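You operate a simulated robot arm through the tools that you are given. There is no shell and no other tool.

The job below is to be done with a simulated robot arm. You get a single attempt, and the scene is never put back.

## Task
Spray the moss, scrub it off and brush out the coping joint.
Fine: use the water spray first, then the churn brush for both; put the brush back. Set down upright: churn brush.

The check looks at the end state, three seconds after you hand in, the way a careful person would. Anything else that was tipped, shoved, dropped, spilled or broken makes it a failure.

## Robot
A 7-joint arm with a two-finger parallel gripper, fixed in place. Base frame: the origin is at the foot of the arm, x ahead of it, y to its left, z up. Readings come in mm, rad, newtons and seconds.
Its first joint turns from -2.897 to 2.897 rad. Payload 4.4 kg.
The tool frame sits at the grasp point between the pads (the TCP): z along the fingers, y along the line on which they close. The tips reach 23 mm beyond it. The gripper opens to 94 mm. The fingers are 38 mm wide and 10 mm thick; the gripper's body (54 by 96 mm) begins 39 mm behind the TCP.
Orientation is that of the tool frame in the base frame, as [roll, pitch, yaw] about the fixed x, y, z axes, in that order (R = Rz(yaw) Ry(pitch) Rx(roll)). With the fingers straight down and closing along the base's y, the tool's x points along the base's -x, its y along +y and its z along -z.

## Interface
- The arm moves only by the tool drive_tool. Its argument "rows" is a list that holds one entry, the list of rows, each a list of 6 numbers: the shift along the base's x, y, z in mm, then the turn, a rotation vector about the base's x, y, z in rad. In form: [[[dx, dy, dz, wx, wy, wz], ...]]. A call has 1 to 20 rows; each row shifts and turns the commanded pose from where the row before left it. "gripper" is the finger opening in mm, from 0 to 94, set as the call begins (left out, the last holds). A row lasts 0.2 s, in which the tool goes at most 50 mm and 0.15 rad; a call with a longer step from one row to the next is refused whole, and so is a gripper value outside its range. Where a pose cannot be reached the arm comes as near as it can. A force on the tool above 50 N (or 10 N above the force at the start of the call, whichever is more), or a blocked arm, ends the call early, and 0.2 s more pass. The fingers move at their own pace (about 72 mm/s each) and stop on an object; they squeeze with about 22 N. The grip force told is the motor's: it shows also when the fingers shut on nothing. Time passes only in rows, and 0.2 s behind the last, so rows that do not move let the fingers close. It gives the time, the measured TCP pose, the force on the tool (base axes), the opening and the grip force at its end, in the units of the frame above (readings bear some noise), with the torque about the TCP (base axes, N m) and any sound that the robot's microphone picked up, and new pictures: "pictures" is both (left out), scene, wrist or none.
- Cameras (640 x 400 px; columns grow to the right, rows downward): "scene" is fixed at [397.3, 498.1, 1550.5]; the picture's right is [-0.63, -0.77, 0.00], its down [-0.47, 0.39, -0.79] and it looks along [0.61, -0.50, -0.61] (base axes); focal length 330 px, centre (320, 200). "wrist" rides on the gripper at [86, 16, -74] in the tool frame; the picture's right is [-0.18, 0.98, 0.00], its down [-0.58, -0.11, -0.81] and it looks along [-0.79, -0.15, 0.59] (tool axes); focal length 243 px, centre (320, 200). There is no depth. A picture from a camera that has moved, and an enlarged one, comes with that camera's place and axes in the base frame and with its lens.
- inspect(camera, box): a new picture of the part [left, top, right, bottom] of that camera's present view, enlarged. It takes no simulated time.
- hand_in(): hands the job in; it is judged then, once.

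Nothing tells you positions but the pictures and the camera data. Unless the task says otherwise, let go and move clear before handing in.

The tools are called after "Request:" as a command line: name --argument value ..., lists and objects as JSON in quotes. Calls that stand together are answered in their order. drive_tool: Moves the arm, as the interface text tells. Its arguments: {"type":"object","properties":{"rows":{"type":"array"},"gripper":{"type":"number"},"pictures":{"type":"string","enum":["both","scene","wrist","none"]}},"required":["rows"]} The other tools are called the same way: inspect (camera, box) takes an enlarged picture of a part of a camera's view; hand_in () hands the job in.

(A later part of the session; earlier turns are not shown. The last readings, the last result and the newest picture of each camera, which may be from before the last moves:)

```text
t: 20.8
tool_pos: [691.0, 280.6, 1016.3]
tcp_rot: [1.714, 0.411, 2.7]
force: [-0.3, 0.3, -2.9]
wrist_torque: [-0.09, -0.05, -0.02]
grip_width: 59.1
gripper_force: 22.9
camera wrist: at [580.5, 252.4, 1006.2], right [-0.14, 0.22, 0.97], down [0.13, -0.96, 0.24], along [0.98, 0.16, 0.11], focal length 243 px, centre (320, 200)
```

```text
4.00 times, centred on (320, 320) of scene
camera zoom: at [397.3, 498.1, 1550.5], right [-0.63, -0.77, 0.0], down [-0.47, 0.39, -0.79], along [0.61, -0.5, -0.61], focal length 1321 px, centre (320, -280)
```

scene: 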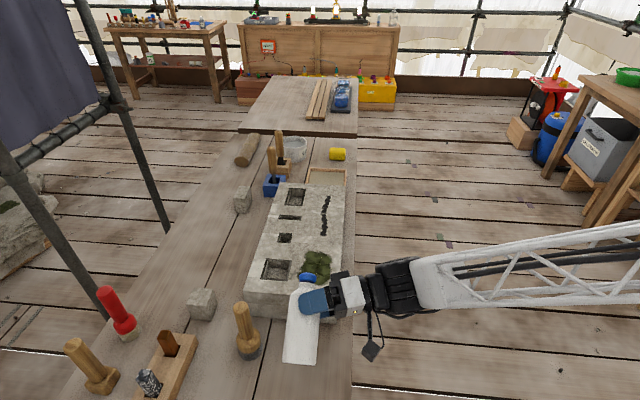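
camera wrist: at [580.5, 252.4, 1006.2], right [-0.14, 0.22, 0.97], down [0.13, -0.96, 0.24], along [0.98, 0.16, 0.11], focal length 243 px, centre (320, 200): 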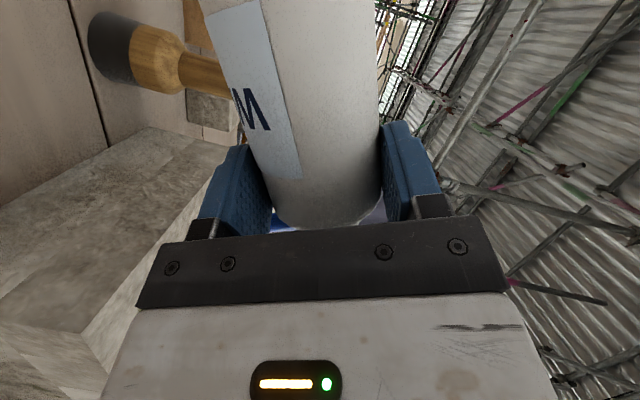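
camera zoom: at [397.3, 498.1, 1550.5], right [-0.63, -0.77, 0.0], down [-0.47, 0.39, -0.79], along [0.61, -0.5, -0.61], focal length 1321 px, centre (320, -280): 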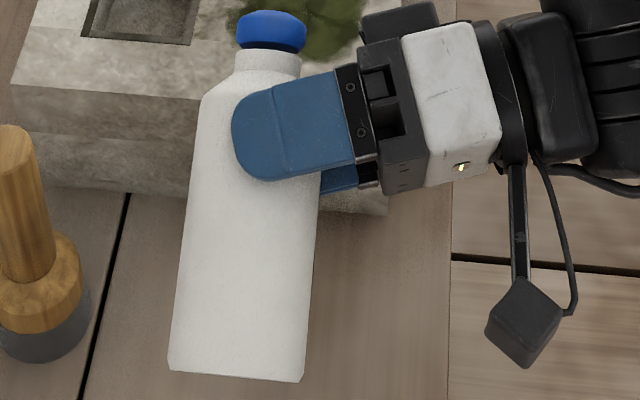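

No droplets or colour change are visible, so it hasn't sprayed yet. I'll point the nozzle straight down at the moss from closer in.

Request:
drive_tool --rows '[[[0, 0, 5, 0.1028, 0.1028, 0], [0, 0, 5, 0.1028, 0.1028, 0], [0, 0, 0, 0.1028, 0.1028, 0], [22, -21, 0, 0, 0, 0], [22, -21, 0, 0, 0, 0], [22, -21, 0, 0, 0, 0], [21, -22, 0, 0, 0, 0], [0, 0, -7, 0, 0, 0], [0, 0, -7, 0, 0, 0], [0, 0, 0, 0, 0, 0]]]'

Request:
inspect --camera "scene" --box '[260, 200, 400, 330]'

Request:
inspect --camera "wrist" --box '[0, 0, 320, 300]'

```text
t: 23.0
tool_pos: [779.6, 195.7, 1011.4]
tcp_rot: [1.571, -0.001, 2.671]
force: [-0.6, -0.3, -2.8]
wrist_torque: [-0.15, -0.02, 0.01]
grip_width: 59.2
gripper_force: 22.4
camera wrist: at [669.3, 167.3, 1029.0], right [0.17, -0.08, 0.98], down [0.15, -0.98, -0.11], along [0.97, 0.17, -0.15], focal length 243 px, centre (320, 200)
```

scene: 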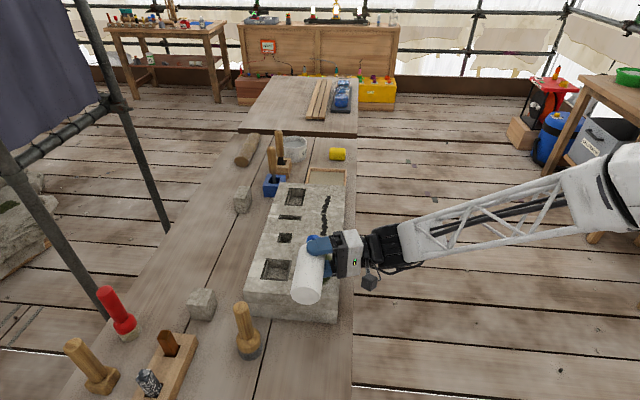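
wrist: 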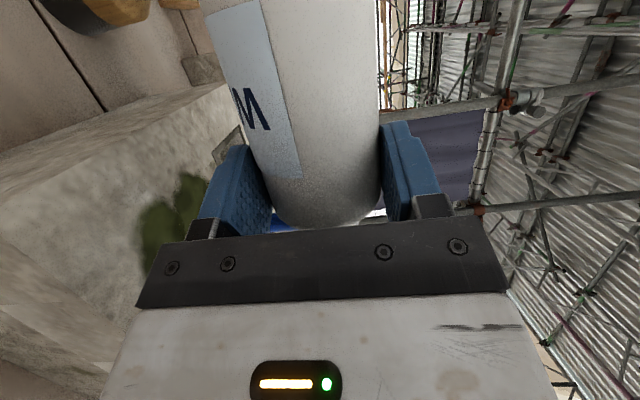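

```text
3.08 times, centred on (330, 265) of scene
camera zoom: at [397.3, 498.1, 1550.5], right [-0.63, -0.77, 0.0], down [-0.47, 0.39, -0.79], along [0.61, -0.5, -0.61], focal length 1016 px, centre (289, 0)
```

zoom: 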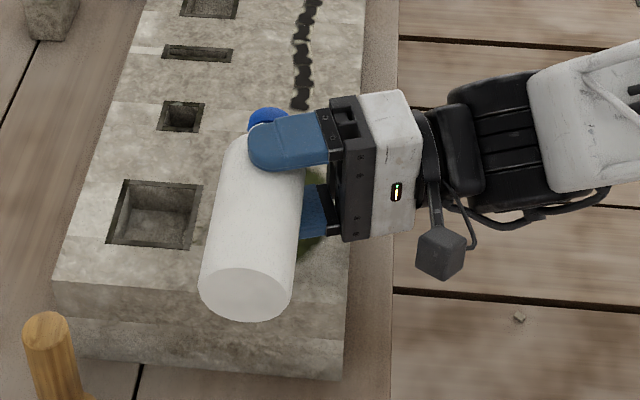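

```text
1.33 times, centred on (160, 150) of wrist
camera zoom: at [669.3, 167.3, 1029.0], right [0.17, -0.08, 0.98], down [0.15, -0.98, -0.11], along [0.97, 0.17, -0.15], focal length 324 px, centre (533, 267)
```

zoom: 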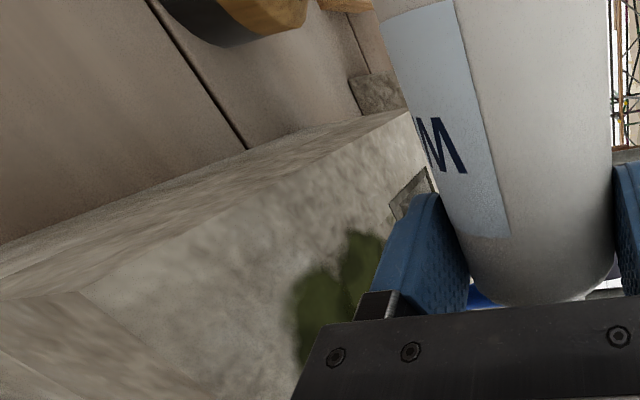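

Still nothing, so I'll try a full squeeze command here before changing approach.

Request:
drive_tool --rows '[[[0, 0, 0, 0, 0, 0], [0, 0, 0, 0, 0, 0], [4, -4, -5, 0, 0, 0], [4, -4, -5, 0, 0, 0], [-4, 4, 0, 0, 0, 0], [-8, 8, 0, 0, 0, 0], [0, 0, 0, 0, 0, 0]]]' --gripper 0

Request:
inspect --camera "wrist" --box '[0, 0, 320, 300]'

```text
t: 24.6
tool_pos: [775.3, 200.5, 1002.0]
tcp_rot: [1.57, 0.0, 2.669]
force: [-0.1, 0.0, -2.5]
wrist_torque: [-0.08, -0.02, 0.03]
grip_width: 59.5
gripper_force: 21.8
camera wrist: at [664.8, 171.3, 1018.6], right [0.17, -0.09, 0.98], down [0.15, -0.98, -0.11], along [0.97, 0.17, -0.15], focal length 243 px, centre (320, 200)
```

scene: 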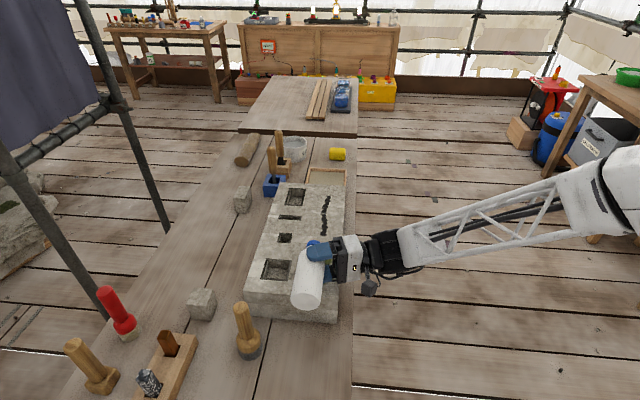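
wrist: 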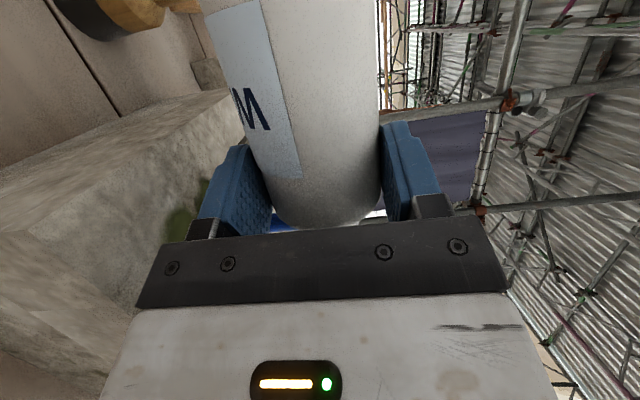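

```text
1.33 times, centred on (160, 150) of wrist
camera zoom: at [664.8, 171.3, 1018.6], right [0.17, -0.09, 0.98], down [0.15, -0.98, -0.11], along [0.97, 0.17, -0.15], focal length 324 px, centre (533, 267)
```

zoom: 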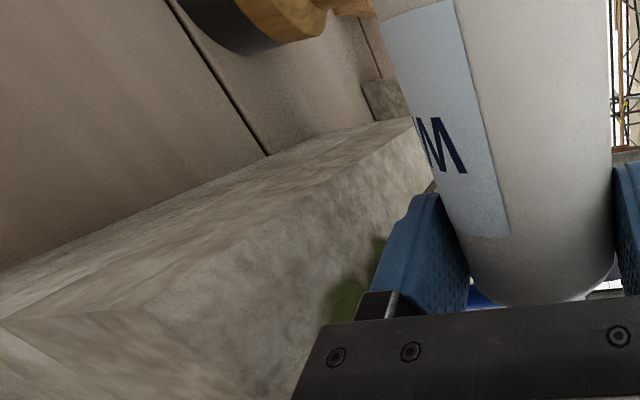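

The spray's trigger is still unclear. I'll right the bottle, set it back on its spot and compare the moss with the first pictures without the arm in the way.

Request:
drive_tool --rows '[[[-19, 12.4, 2, 0, 0, 0], [-19, 12.4, 2, 0, 0, 0], [-19, 12.4, 2, 0, 0, 0], [-19, 12.3, 0, 0, 0, 0], [0, 0, 0, -0.10107, -0.10107, 0], [0, 0, 0, -0.10107, -0.10107, 0], [0, 0, 0, -0.10107, -0.10107, 0], [0, 0, 0, -0.10107, -0.10107, 0], [0, 0, 0, -0.10107, -0.10107, 0], [0, 0, 0, -0.10107, -0.10107, 0], [0, 0, 0, -0.10107, -0.10107, 0], [0, 0, 0, -0.10107, -0.10107, 0], [0, 0, 0, -0.10107, -0.10107, 0], [0, 0, 0, -0.10107, -0.10107, 0], [0, 0, 0, -0.10107, -0.10107, 0], [0, 0, 0, 0, 0, 0]]]'

Request:
inspect --camera "scene" --box '[260, 220, 400, 350]'

```text
t: 28.0
tool_pos: [698.4, 249.7, 1008.8]
tcp_rot: [-3.138, 1.257, -2.353]
force: [0.0, 0.2, -3.4]
wrist_torque: [-0.04, 0.0, 0.0]
grip_width: 59.0
gripper_force: 22.0
camera wrist: at [619.2, 190.2, 949.0], right [-0.66, 0.73, 0.17], down [-0.34, -0.49, 0.8], along [0.68, 0.47, 0.57], focal length 243 px, centre (320, 200)
```

scene: 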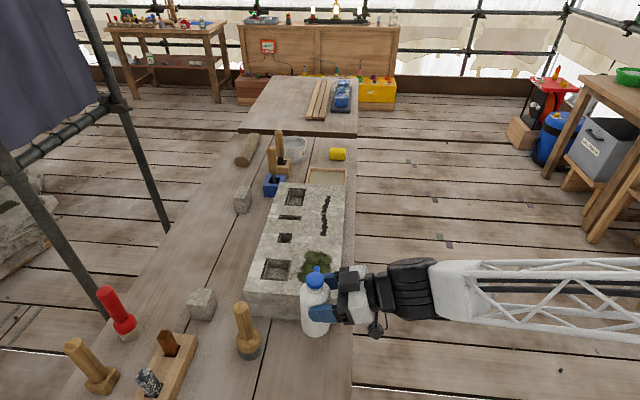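
wrist: 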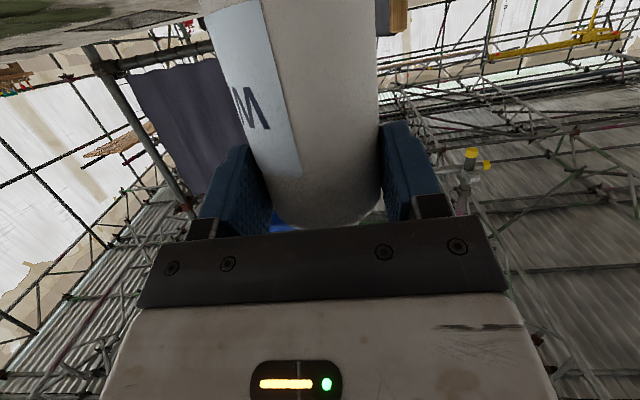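

```text
3.08 times, centred on (330, 285) of scene
camera zoom: at [397.3, 498.1, 1550.5], right [-0.63, -0.77, 0.0], down [-0.47, 0.39, -0.79], along [0.61, -0.5, -0.61], focal length 1016 px, centre (289, -62)
```

zoom: 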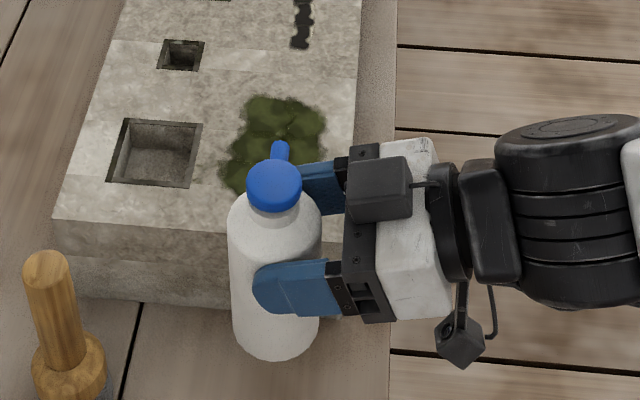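

Request:
inspect --camera "scene" --box '[280, 230, 360, 290]'

Request:
inspect --camera "scene" --box '[296, 246, 336, 276]'

```text
6.67 times, centred on (320, 260) of scene
camera zoom: at [397.3, 498.1, 1550.5], right [-0.63, -0.77, 0.0], down [-0.47, 0.39, -0.79], along [0.61, -0.5, -0.61], focal length 2202 px, centre (320, -200)
```

zoom: 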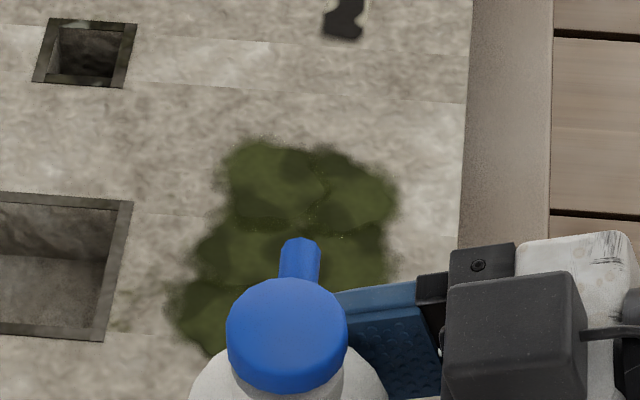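

```text
13.33 times, centred on (316, 261) of scene
camera zoom: at [397.3, 498.1, 1550.5], right [-0.63, -0.77, 0.0], down [-0.47, 0.39, -0.79], along [0.61, -0.5, -0.61], focal length 4404 px, centre (373, -613)
```

zoom: 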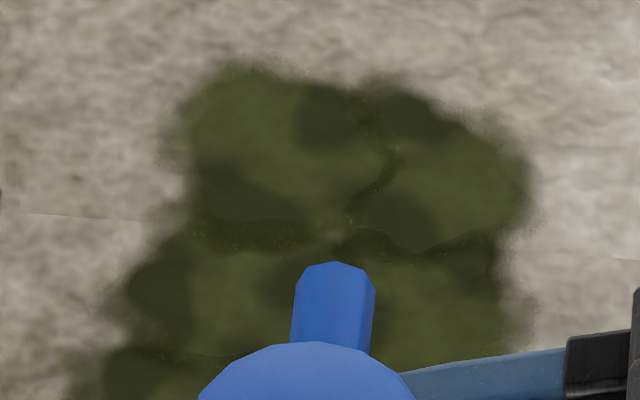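

The moss looks exactly as before. I'll lower the bottle to the table on its original spot and test how the grip responds to a lighter hold, since a spray bottle may need a fresh squeeze.

Request:
drive_tool --rows '[[[0.5, 0.5, -20, 0, 0, 0], [0, 0, -20, 0, 0, 0], [0, 0, -20, 0, 0, 0], [0, 0, -16, 0, 0, 0], [0, 0, -9, 0, 0, 0], [0, 0, -4, 0, 0, 0], [0, 0, 0, 0, 0, 0]]]' --pictures "scene"

Request:
drive_tool --rows '[[[0, 0, 0, 0, 0, 0]]]' --gripper 59.2 --pictures "none"

Request:
drive_tool --rows '[[[0, 0, 0, 0, 0, 0], [0, 0, 0, 0, 0, 0]]]' --gripper 59.2 --pictures "none"

Request:
drive_tool --rows '[[[0, 0, 0, 0, 0, 0], [0, 0, 0, 0, 0, 0]]]' --gripper 40 --pictures "scene"

```text
t: 29.6
tool_pos: [700.1, 249.2, 918.0]
tcp_rot: [3.139, 1.256, -2.358]
force: [-0.3, -0.9, -3.1]
wrist_torque: [-0.03, 0.02, 0.0]
grip_width: 59.5
gripper_force: 22.2
```

scene: 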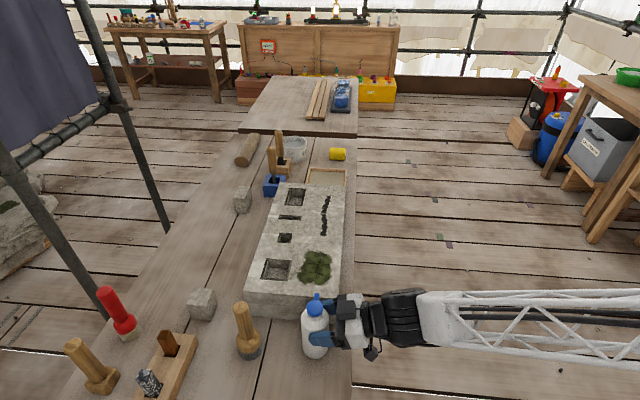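

```text
t: 30.0
tool_pos: [698.7, 250.1, 918.8]
tcp_rot: [3.14, 1.259, -2.358]
force: [-1.4, 1.6, 1.4]
wrist_torque: [0.13, -0.01, 0.0]
grip_width: 59.6
gripper_force: 0.3
```

```text
t: 30.6
tool_pos: [699.7, 251.6, 918.4]
tcp_rot: [3.14, 1.255, -2.357]
force: [-0.3, 0.1, 1.5]
wrist_torque: [0.03, 0.01, -0.02]
grip_width: 59.7
gripper_force: 0.5
```

```text
t: 31.2
tool_pos: [699.7, 250.5, 919.0]
tcp_rot: [3.14, 1.255, -2.358]
force: [0.4, 0.7, 0.9]
wrist_torque: [0.0, -0.01, 0.0]
grip_width: 59.0
gripper_force: 22.3
```

scene: 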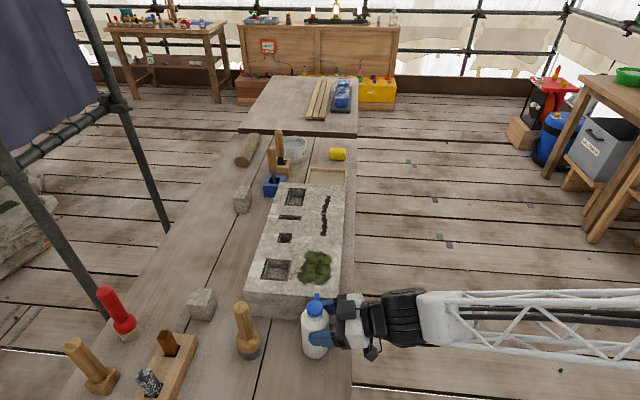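

Request:
inspect --camera "scene" --box '[220, 230, 380, 380]'

Request:
inspect --camera "scene" --box '[240, 170, 360, 300]'

```text
2.67 times, centred on (300, 305) of scene
camera zoom: at [397.3, 498.1, 1550.5], right [-0.63, -0.77, 0.0], down [-0.47, 0.39, -0.79], along [0.61, -0.5, -0.61], focal length 881 px, centre (373, -80)
```

zoom: 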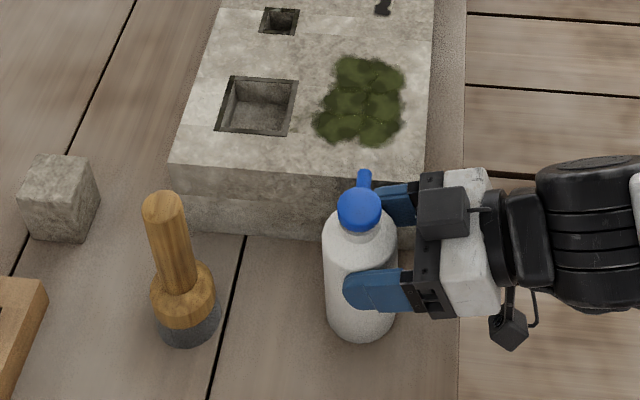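

```text
3.08 times, centred on (300, 235) of scene
camera zoom: at [397.3, 498.1, 1550.5], right [-0.63, -0.77, 0.0], down [-0.47, 0.39, -0.79], along [0.61, -0.5, -0.61], focal length 1016 px, centre (382, 92)
```

zoom: 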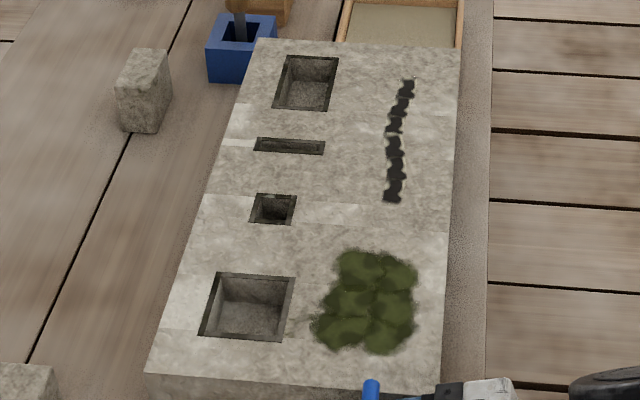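

The grip is all-or-nothing and nothing audible happened. I'll let the bottle stand on its spot, back off, and go look at the moss from close up with the wrist camera.

Request:
drive_tool --rows '[[[0, 0, 0, 0, 0, 0], [0, 0, 0, 0, 0, 0], [-10, -10, 0, 0, 0, 0], [-14, -14, 0, 0, 0, 0], [-14, -14, 0, 0, 0, 0], [-16, -16, 0, 0, 0, 0], [-16, -16, 0, 0, 0, 0], [-14, -14, 0, 0, 0, 0], [0, 0, 0, 0, 0, 0]]]' --gripper 76

Request:
drive_tool --rows '[[[0, 0, 45, 0, 0, 0], [0, 0, 45, 0, 0, 0], [0, 0, 45, 0, 0, 0], [0, 0, 45, 0, 0, 0], [5, -5, 0, -0.0987, 0.0987, 0], [15, -10, 0, -0.0987, 0.0987, 0], [20, -10, 0, -0.0987, 0.0987, 0], [20, -10, 0, -0.0987, 0.0987, 0], [20, -10, 0, -0.0987, 0.0987, 0], [20, 0, 0, -0.0987, 0.0987, 0], [20, 0, 0, -0.0987, 0.0987, 0], [20, 0, 0, -0.0987, 0.0987, 0], [20, 0, 0, -0.0987, 0.0987, 0], [0, 0, 0, 0, 0, 0]]]'

Request:
inspect --camera "wrist" --box '[160, 0, 480, 200]'

Request:
inspect --camera "scene" --box '[220, 230, 380, 380]'

```text
t: 33.2
tool_pos: [616.5, 166.4, 918.6]
tcp_rot: [3.141, 1.256, -2.359]
force: [0.0, -0.2, -0.6]
wrist_torque: [-0.01, -0.02, 0.01]
grip_width: 75.9
gripper_force: 0.1
camera wrist: at [536.0, 107.1, 860.7], right [-0.65, 0.73, 0.18], down [-0.34, -0.49, 0.8], along [0.68, 0.47, 0.57], focal length 243 px, centre (320, 200)
```

scene: 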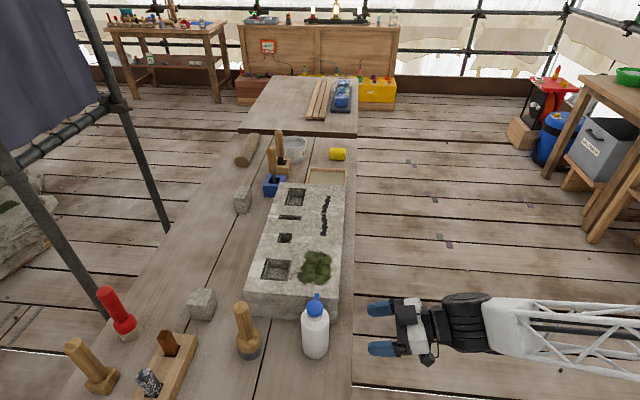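
wrist: 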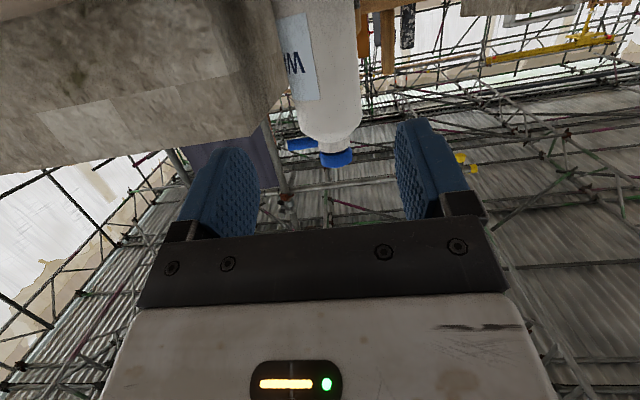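

```text
t: 36.2
tool_pos: [776.1, 119.4, 1098.6]
tcp_rot: [3.14, -0.002, -2.358]
force: [0.2, -0.3, -0.2]
wrist_torque: [0.02, 0.01, 0.02]
grip_width: 76.0
gripper_force: 0.0
camera wrist: at [704.0, 69.3, 1173.9], right [-0.56, 0.83, 0.0], down [0.49, 0.33, 0.81], along [0.67, 0.45, -0.59], focal length 243 px, centre (320, 200)
```

scene: 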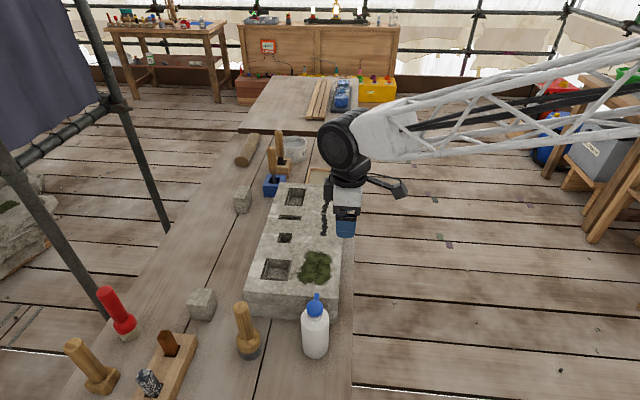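
wrist: 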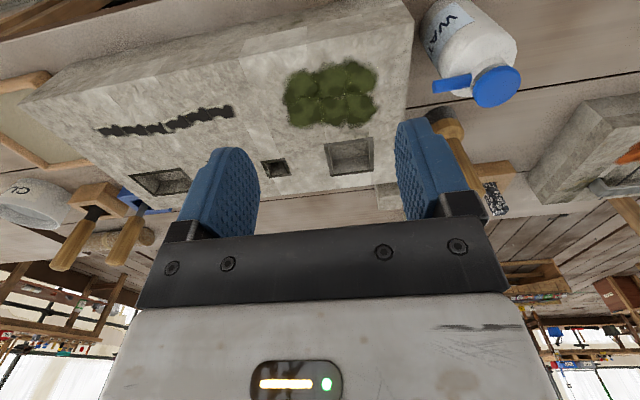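

```text
2.00 times, centred on (320, 100) of wrist
camera zoom: at [704.0, 69.3, 1173.9], right [-0.56, 0.83, 0.0], down [0.49, 0.33, 0.81], along [0.67, 0.45, -0.59], focal length 485 px, centre (320, 400)
```

zoom: 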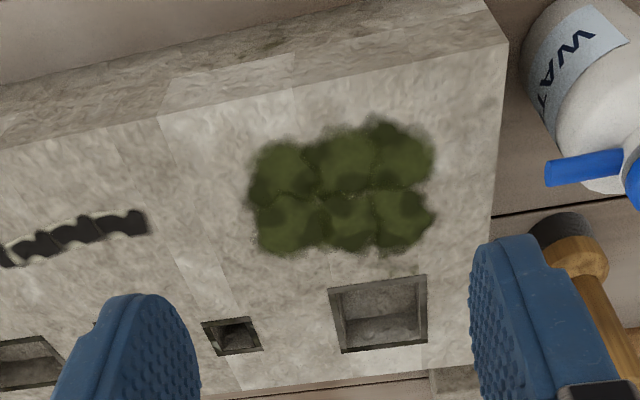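

```text
2.67 times, centred on (300, 305) of scene
camera zoom: at [397.3, 498.1, 1550.5], right [-0.63, -0.77, 0.0], down [-0.47, 0.39, -0.79], along [0.61, -0.5, -0.61], focal length 881 px, centre (373, -80)
```

zoom: 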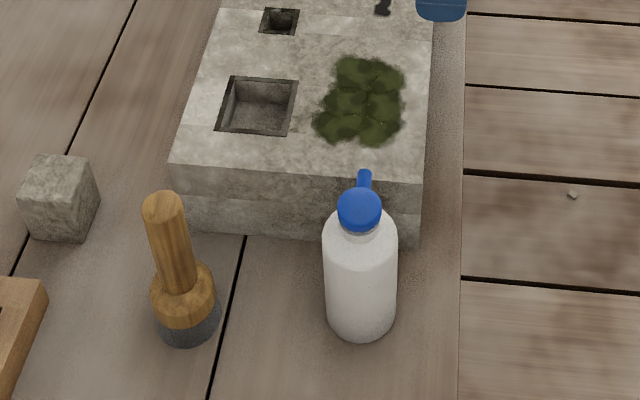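

The moss still looks dry from up close. Its six lobes and the joint segments are clear. The blue head could be a push-top sprayer, and the spout already points at the moss, so I'll hover closed fingers over the cap and check alignment before pressing.

Request:
drive_tool --rows '[[[-17.8, 34, 0, 0, 0, 0], [-17.8, 34, 0, 0, 0, 0], [-17.8, 34, -10, 0, 0, 0], [-17.8, 34, -15, 0, 0, 0], [0, 0, -25, 0, 0, 0], [0, 0, -22, 0, 0, 0], [0, 0, 0, 0, 0, 0]]]' --gripper 0

Request:
inspect --camera "scene" --box '[280, 250, 360, 340]'

Request:
inspect --camera "wrist" --box '[220, 60, 420, 240]'

```text
t: 37.8
tool_pos: [705.1, 257.5, 1025.7]
tcp_rot: [-3.141, 0.0, -2.356]
force: [-0.4, -0.6, -0.3]
wrist_torque: [-0.02, 0.04, -0.02]
grip_width: 0.0
gripper_force: 21.6
camera wrist: at [632.4, 206.3, 1102.0], right [-0.56, 0.83, 0.0], down [0.49, 0.33, 0.81], along [0.67, 0.46, -0.59], focal length 243 px, centre (320, 200)
```

scene: 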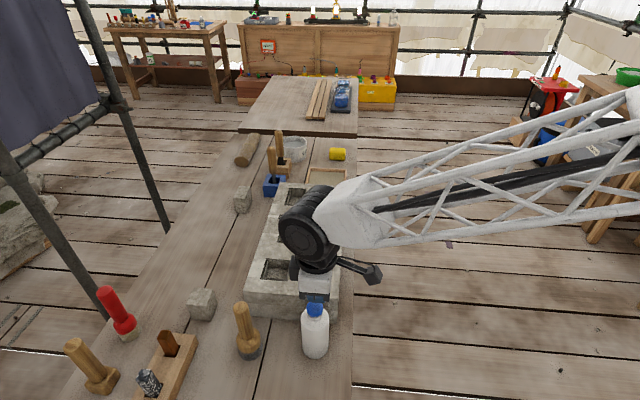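
wrist: 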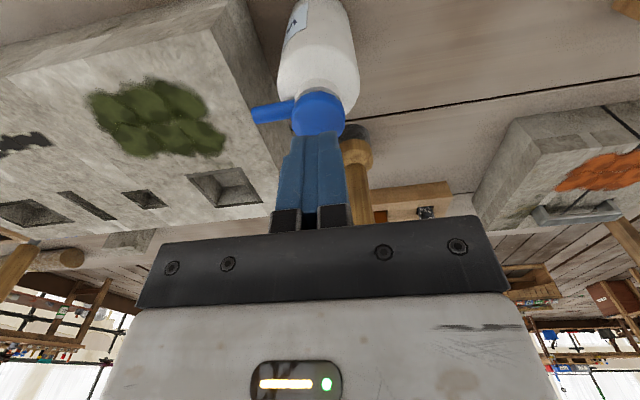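

```text
4.44 times, centred on (320, 295) of scene
camera zoom: at [397.3, 498.1, 1550.5], right [-0.63, -0.77, 0.0], down [-0.47, 0.39, -0.79], along [0.61, -0.5, -0.61], focal length 1468 px, centre (320, -222)
```

zoom: 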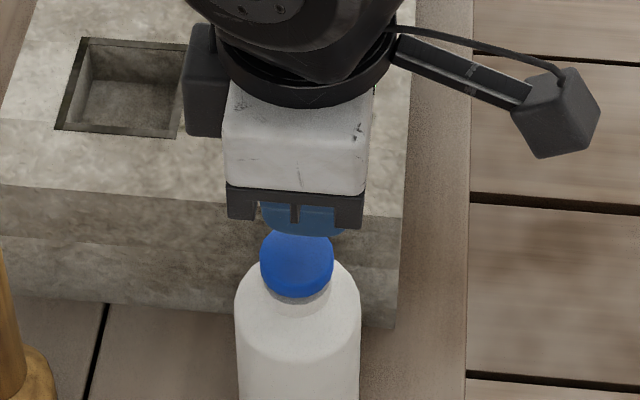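

```text
2.22 times, centred on (320, 150) of wrist
camera zoom: at [632.4, 206.3, 1102.0], right [-0.56, 0.83, 0.0], down [0.49, 0.33, 0.81], along [0.67, 0.46, -0.59], focal length 539 px, centre (320, 311)
```

zoom: 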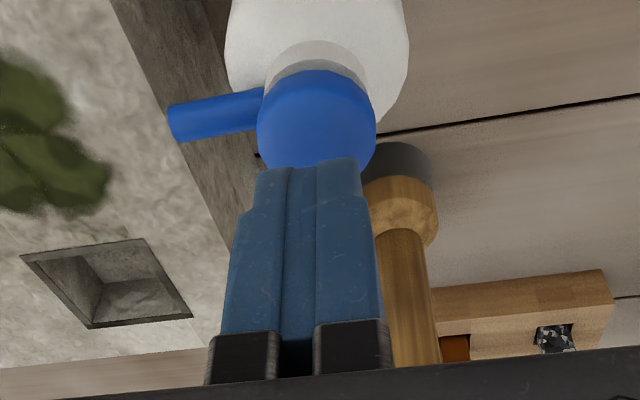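

The closed fingers are centred over the cap. I'll lower them in small steps and press gently, listening for a spray.

Request:
drive_tool --rows '[[[-1, -2, -8, 0, 0, 0], [0, 0, -6, 0, 0, 0], [0, 0, -3, 0, 0, 0], [0, 0, -3, 0, 0, 0], [0, 0, -2, 0, 0, 0], [0, 0, -2, 0, 0, 0], [0, 0, -2, 0, 0, 0], [0, 0, 0, 0, 0, 0]]]' --pictures "wrist"

```text
t: 39.6
tool_pos: [702.9, 255.6, 1000.9]
tcp_rot: [-3.141, 0.0, -2.356]
force: [-0.7, -0.3, -0.4]
wrist_torque: [-0.01, 0.0, -0.05]
grip_width: 0.0
gripper_force: 21.9
camera wrist: at [631.3, 203.5, 1076.0], right [-0.56, 0.83, 0.0], down [0.49, 0.33, 0.81], along [0.67, 0.46, -0.59], focal length 243 px, centre (320, 200)
```

wrist: 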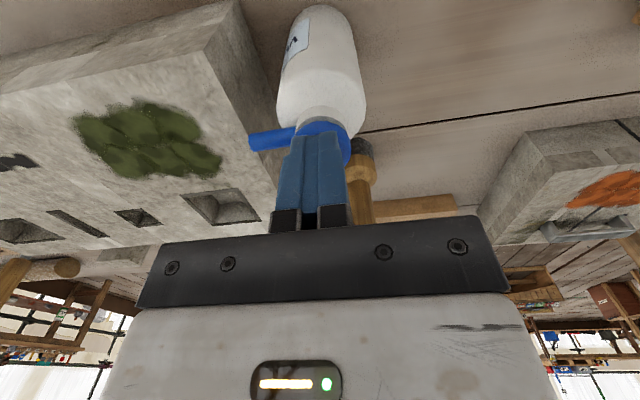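

No contact yet, so I'll continue down in small steps.

Request:
drive_tool --rows '[[[0, 0, -2, 0, 0, 0], [0, 0, -2, 0, 0, 0], [0, 0, -2, 0, 0, 0], [0, 0, 0, 0, 0, 0]]]' --pictures "none"

Request:
drive_tool --rows '[[[0, 0, -2, 0, 0, 0], [0, 0, -2, 0, 0, 0], [0, 0, 0, 0, 0, 0]]]' --pictures "none"

Request:
drive_tool --rows '[[[0, 0, -2, 0, 0, 0], [0, 0, -2, 0, 0, 0], [0, 0, 0, 0, 0, 0]]]' --pictures "wrist"

```text
t: 40.6
tool_pos: [703.0, 254.7, 994.4]
tcp_rot: [3.141, 0.0, -2.356]
force: [1.2, -0.6, 3.3]
wrist_torque: [0.02, -0.05, -0.04]
grip_width: 0.2
gripper_force: 22.2
heard: click
```

```text
t: 41.4
tool_pos: [702.5, 255.4, 991.0]
tcp_rot: [-3.14, -0.001, -2.357]
force: [-0.5, 0.4, 4.6]
wrist_torque: [0.06, -0.01, 0.02]
grip_width: 0.1
gripper_force: 21.5
```

```text
t: 42.2
tool_pos: [703.3, 255.4, 986.6]
tcp_rot: [-3.14, 0.003, -2.355]
force: [-2.8, -1.0, 16.7]
wrist_torque: [0.09, -0.08, 0.01]
grip_width: 0.1
gripper_force: 22.4
camera wrist: at [631.5, 203.6, 1062.6], right [-0.56, 0.83, 0.0], down [0.49, 0.33, 0.81], along [0.67, 0.46, -0.59], focal length 243 px, centre (320, 200)
```

wrist: 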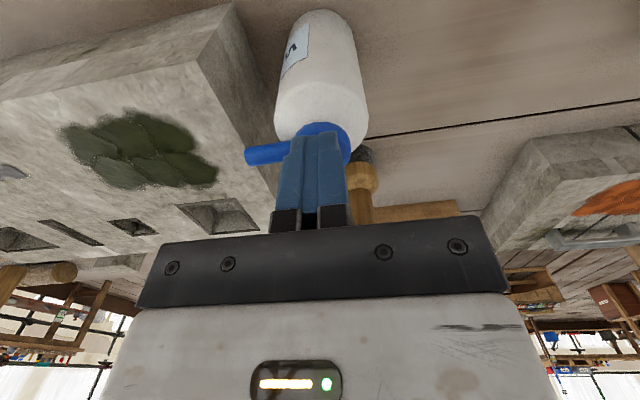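

A click: it is a push-top sprayer, and the moss now looks darker and wet. I'll lift off and check how much of it is wet.

Request:
drive_tool --rows '[[[0, 0, 5, 0, 0, 0], [0, 0, 5, 0, 0, 0], [0, 0, 10, 0, 0, 0], [0, 0, 30, 0, 0, 0], [0, 0, 30, 0, 0, 0], [0, 0, 0, 0, 0, 0]]]'

Request:
inspect --camera "wrist" --box '[0, 0, 380, 240]'

Request:
inspect --camera "scene" --box '[220, 230, 380, 380]'

```text
t: 43.6
tool_pos: [703.3, 255.2, 1066.8]
tcp_rot: [3.14, 0.001, -2.358]
force: [-0.2, 0.2, 0.1]
wrist_torque: [-0.03, -0.02, -0.03]
grip_width: 0.1
gripper_force: 21.7
camera wrist: at [632.1, 203.6, 1142.3], right [-0.56, 0.83, 0.0], down [0.49, 0.33, 0.81], along [0.67, 0.46, -0.59], focal length 243 px, centre (320, 200)
```

scene: 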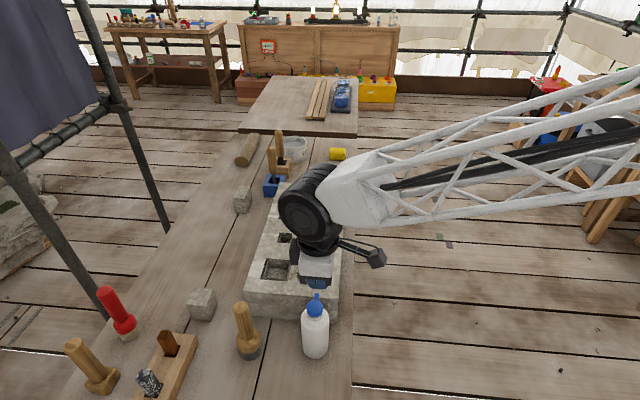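
wrist: 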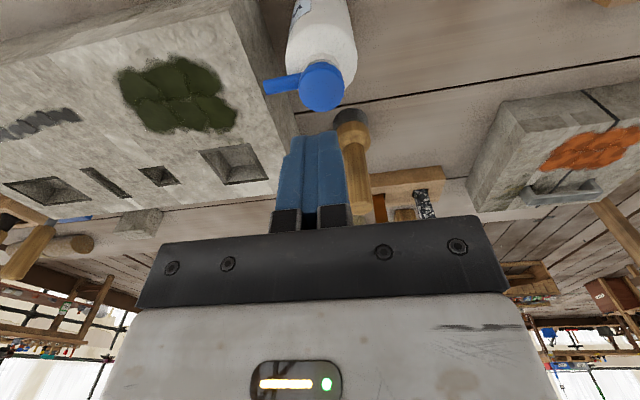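

```text
1.67 times, centred on (190, 120) of wrist
camera zoom: at [632.1, 203.6, 1142.3], right [-0.56, 0.83, 0.0], down [0.49, 0.33, 0.81], along [0.67, 0.46, -0.59], focal length 404 px, centre (537, 333)
```

zoom: 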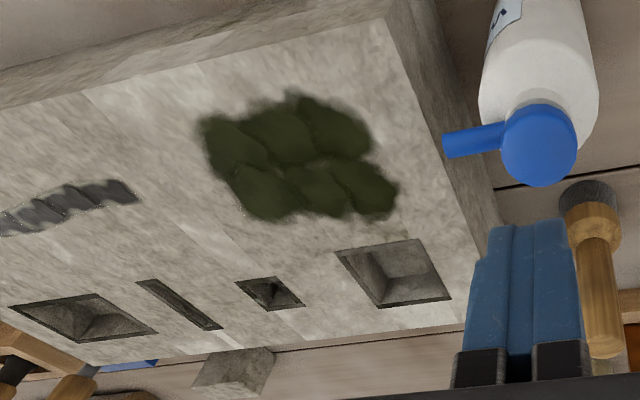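

```text
2.67 times, centred on (300, 305) of scene
camera zoom: at [397.3, 498.1, 1550.5], right [-0.63, -0.77, 0.0], down [-0.47, 0.39, -0.79], along [0.61, -0.5, -0.61], focal length 881 px, centre (373, -80)
```

zoom: 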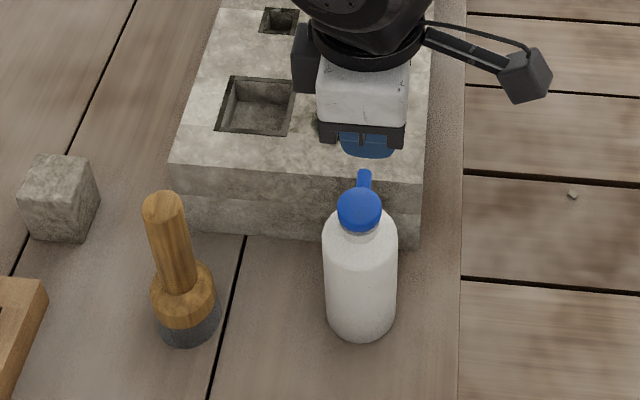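

The moss is now uniformly dark and wet, and the bottle stands where it was. Next I'll fetch the churn brush (handle top near (798,374,980)) with the tool tilted 45° outward, so I can reach the far end of the joint later.

Request:
drive_tool --rows '[[[2.2, 20.8, 12, 0, 0, -0.122], [2.2, 20.8, 12, 0, 0, -0.122], [2.2, 20.8, 12, 0, 0, -0.122], [2.2, 20.8, 12, 0, 0, -0.122], [2.2, 20.8, 0, 0, 0, -0.123], [0, 0, 0, 0.0227, -0.1289, 0], [0, 0, 0, 0.0227, -0.1289, 0], [0, 0, 0, 0.0227, -0.1289, 0], [0, 0, 0, 0.0227, -0.1289, 0], [0, 0, 0, 0.0227, -0.1289, 0], [0, 0, 0, 0.0227, -0.1289, 0], [0, 0, -25, 0, 0, 0], [0, 0, -25, 0, 0, 0], [0, 0, -25, 0, 0, 0], [0, 0, 0, 0, 0, 0]]]' --gripper 60

Request:
inspect --camera "scene" --box '[200, 250, 380, 370]'

Request:
inspect --camera "wrist" --box '[160, 0, 480, 240]'

```text
t: 46.8
tool_pos: [713.5, 359.2, 1040.2]
tcp_rot: [3.139, 0.786, -2.969]
force: [-0.7, 0.8, 0.0]
wrist_torque: [0.0, 0.04, 0.0]
grip_width: 59.8
gripper_force: 0.0
camera wrist: at [600.8, 353.6, 1031.1], right [-0.04, 0.99, 0.13], down [-0.14, -0.14, 0.98], along [0.99, 0.02, 0.14], focal length 243 px, centre (320, 200)
```

scene: 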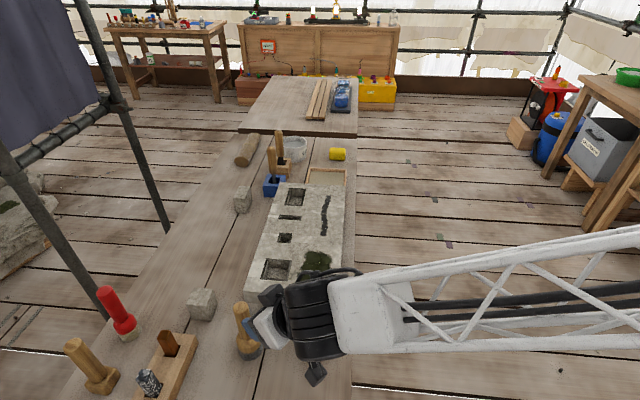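
wrist: 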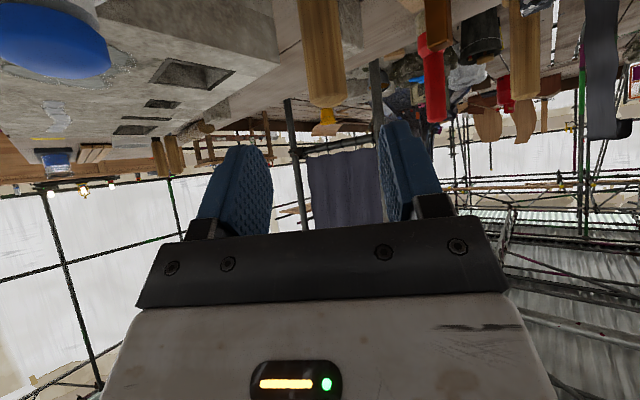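

```text
3.33 times, centred on (290, 310) of scene
camera zoom: at [397.3, 498.1, 1550.5], right [-0.63, -0.77, 0.0], down [-0.47, 0.39, -0.79], along [0.61, -0.5, -0.61], focal length 1101 px, centre (420, -167)
```

zoom: 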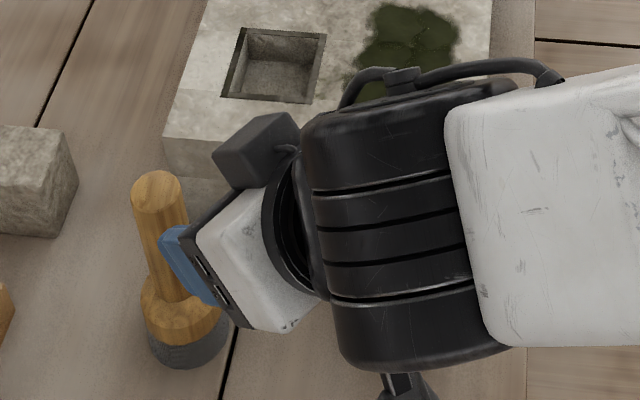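

```text
1.67 times, centred on (320, 120) of wrist
camera zoom: at [600.8, 353.6, 1031.1], right [-0.04, 0.99, 0.13], down [-0.14, -0.14, 0.98], along [0.99, 0.02, 0.14], focal length 404 px, centre (320, 333)
```

zoom: 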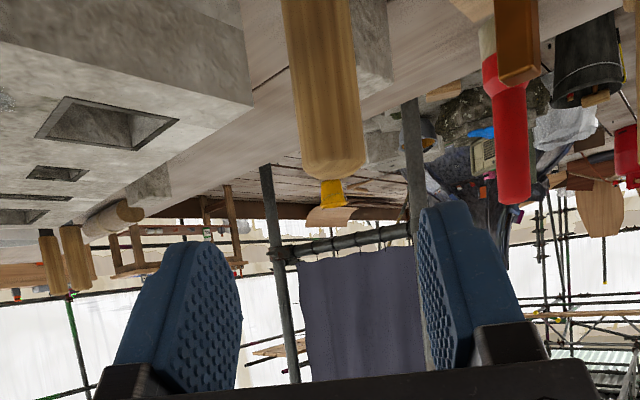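

The handle top measures about (798,375,982), centred between the fingers. I'll advance along the tool axis onto the upper part of the handle.

Request:
drive_tool --rows '[[[6.9, 2.5, -24.5, 0, 0, 0], [13.9, 2.5, -14.1, 0, 0, 0], [13.9, 2.5, -14.1, 0, 0, 0], [13.9, 2.5, -14.1, 0, 0, 0], [0, 0, 0, 0, 0, 0]]]'

Request:
inspect --camera "scene" --box '[200, 270, 340, 370]'

Request:
inspect --camera "wrist" --box '[160, 0, 480, 240]'

```text
t: 48.0
tool_pos: [763.6, 369.0, 972.4]
tcp_rot: [-3.141, 0.785, -2.969]
force: [0.0, 0.0, -0.2]
wrist_torque: [-0.01, -0.01, -0.01]
grip_width: 60.0
gripper_force: 0.1
camera wrist: at [649.1, 363.3, 965.4], right [-0.04, 0.99, 0.13], down [-0.14, -0.14, 0.98], along [0.99, 0.02, 0.14], focal length 243 px, centre (320, 200)
```

scene: 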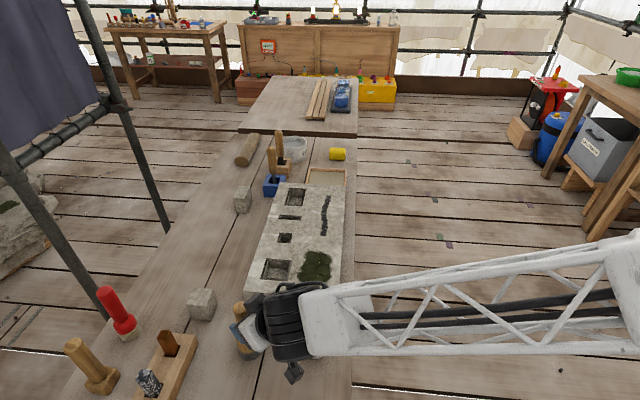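
wrist: 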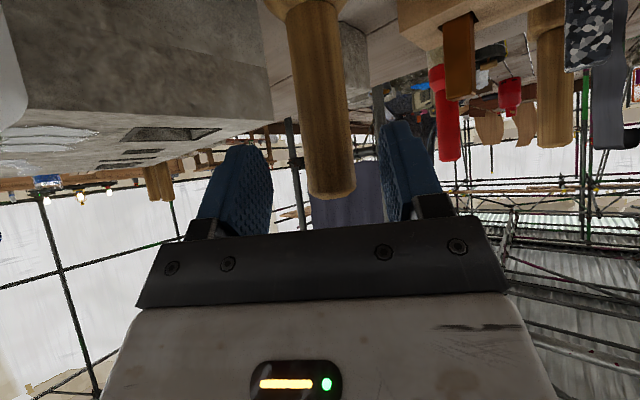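

```text
4.00 times, centred on (270, 320) of scene
camera zoom: at [397.3, 498.1, 1550.5], right [-0.63, -0.77, 0.0], down [-0.47, 0.39, -0.79], along [0.61, -0.5, -0.61], focal length 1321 px, centre (520, -280)
```

zoom: 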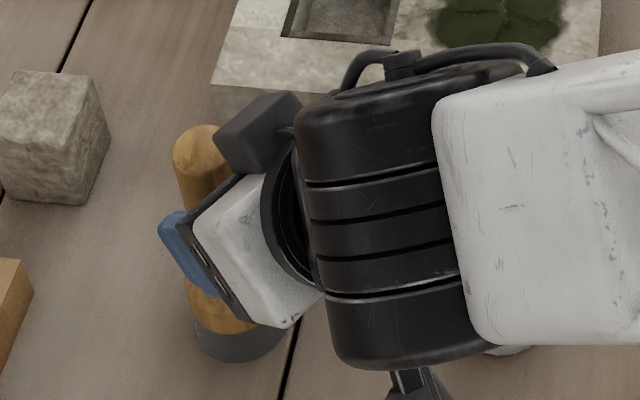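

```text
1.67 times, centred on (320, 120) of wrist
camera zoom: at [649.1, 363.3, 965.4], right [-0.04, 0.99, 0.13], down [-0.14, -0.14, 0.98], along [0.99, 0.02, 0.14], focal length 404 px, centre (320, 333)
```

zoom: 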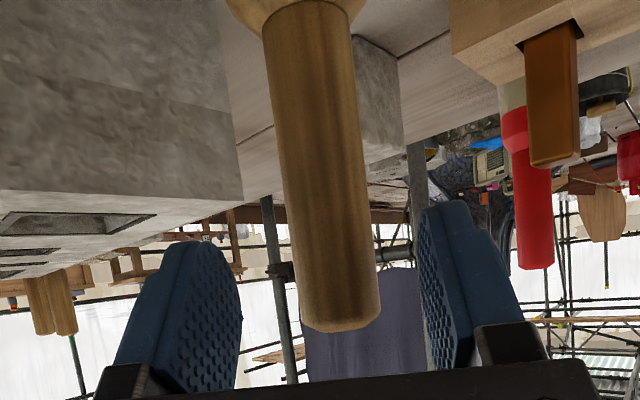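

Request:
drive_tool --rows '[[[9, 1.8, -9.2, 0, 0, 0], [9, 1.8, -9.2, 0, 0, 0], [8.4, 1.7, -9, 0, 0, 0], [0, 0, 0, 0, 0, 0]]]'

Request:
inspect --camera "wrist" --box '[160, 0, 480, 240]'

Request:
inspect --camera "scene" --box '[200, 270, 340, 370]'

```text
t: 49.0
tool_pos: [788.4, 373.6, 945.3]
tcp_rot: [3.14, 0.785, -2.969]
force: [0.1, 0.7, 0.3]
wrist_torque: [0.01, 0.01, -0.01]
grip_width: 60.2
gripper_force: 0.1
camera wrist: at [675.2, 369.0, 937.5], right [-0.04, 0.99, 0.13], down [-0.14, -0.14, 0.98], along [0.99, 0.02, 0.14], focal length 243 px, centre (320, 200)
```

scene: 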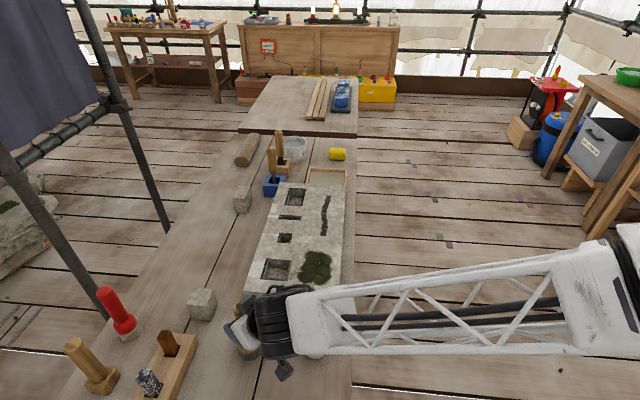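
wrist: 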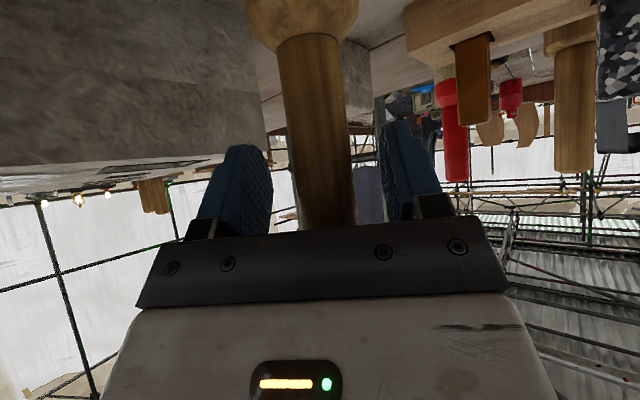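

```text
1.67 times, centred on (320, 120) of wrist
camera zoom: at [675.2, 369.0, 937.5], right [-0.04, 0.99, 0.13], down [-0.14, -0.14, 0.98], along [0.99, 0.02, 0.14], focal length 404 px, centre (320, 333)
```

zoom: 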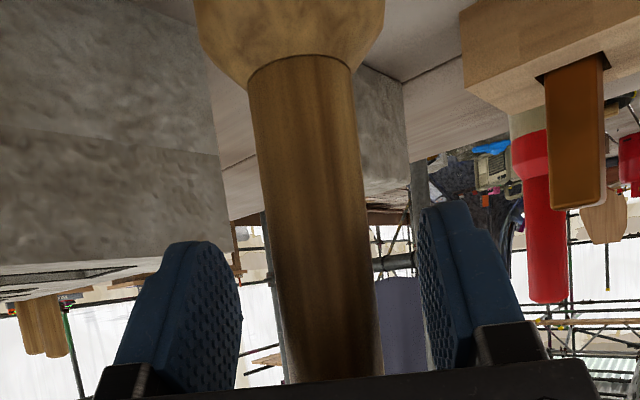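

```text
4.00 times, centred on (270, 320) of scene
camera zoom: at [397.3, 498.1, 1550.5], right [-0.63, -0.77, 0.0], down [-0.47, 0.39, -0.79], along [0.61, -0.5, -0.61], focal length 1321 px, centre (520, -280)
```

zoom: 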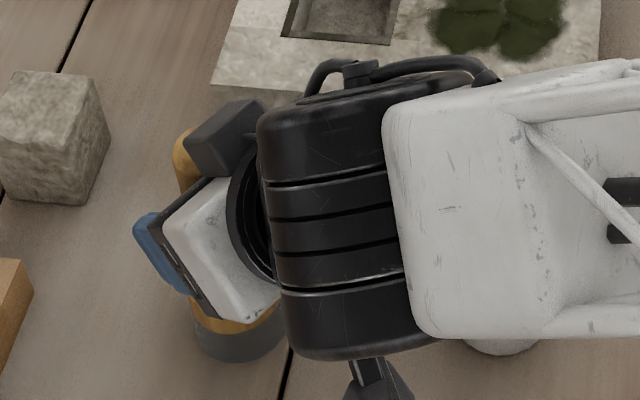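

The handle is centred between the pads. I'll close on it and lift slightly.

Request:
drive_tool --rows '[[[0, 0, 0, 0, 0, 0], [0, 0, 0, 0, 0, 0], [0, 0, 0, 0, 0, 0]]]' --gripper 15 --pictures "wrist"

Request:
drive_tool --rows '[[[0, 0, 5, 0, 0, 0], [0, 0, 15, 0, 0, 0], [0, 0, 20, 0, 0, 0], [0, 0, 0, 0, 0, 0]]]'

Request:
inspect --camera "scene" --box '[200, 250, 340, 370]'

```text
t: 49.8
tool_pos: [789.6, 374.8, 945.4]
tcp_rot: [3.141, 0.787, -2.969]
force: [0.5, -1.4, 1.1]
wrist_torque: [-0.03, -0.21, -0.04]
grip_width: 29.6
gripper_force: 21.8
camera wrist: at [675.1, 369.0, 937.6], right [-0.04, 0.99, 0.13], down [-0.14, -0.14, 0.98], along [0.99, 0.02, 0.14], focal length 243 px, centre (320, 200)
```

wrist: 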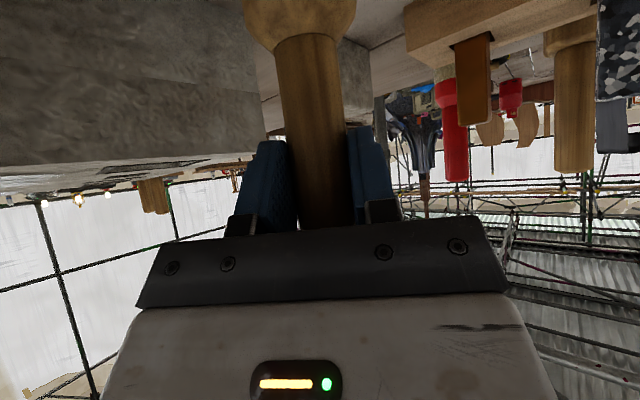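

```text
t: 50.8
tool_pos: [788.9, 374.2, 984.7]
tcp_rot: [3.14, 0.786, -2.97]
force: [1.0, -0.8, -1.8]
wrist_torque: [0.0, 0.03, -0.01]
grip_width: 29.6
gripper_force: 21.6
camera wrist: at [675.3, 369.1, 977.8], right [-0.04, 0.99, 0.13], down [-0.14, -0.14, 0.98], along [0.99, 0.02, 0.14], focal length 243 px, centre (320, 200)
```

scene: 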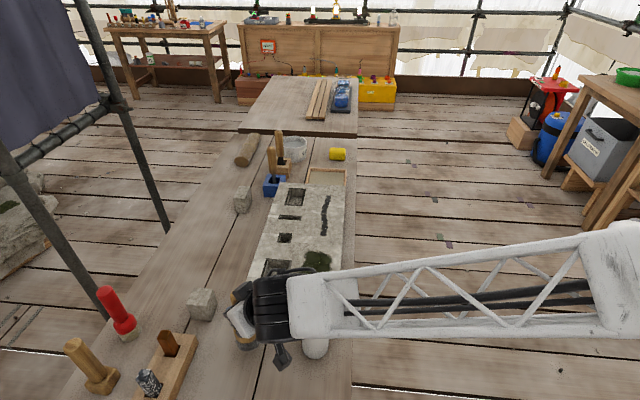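
wrist: 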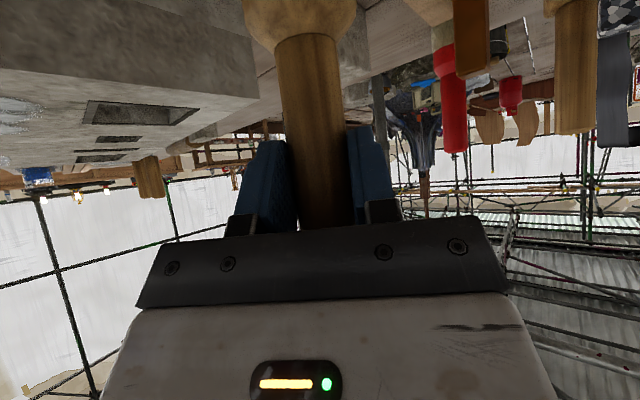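

```text
3.33 times, centred on (270, 310) of scene
camera zoom: at [397.3, 498.1, 1550.5], right [-0.63, -0.77, 0.0], down [-0.47, 0.39, -0.79], along [0.61, -0.5, -0.61], focal length 1101 px, centre (487, -167)
```

zoom: 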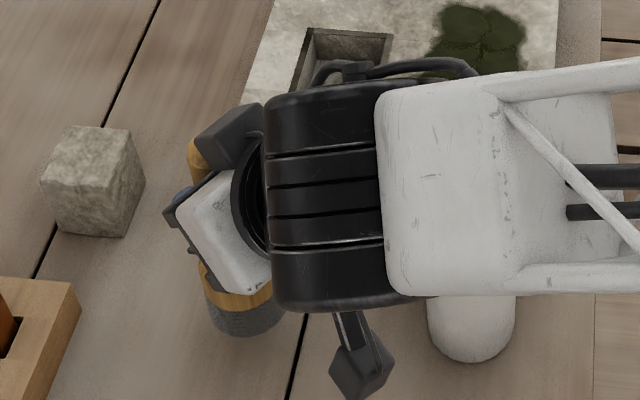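

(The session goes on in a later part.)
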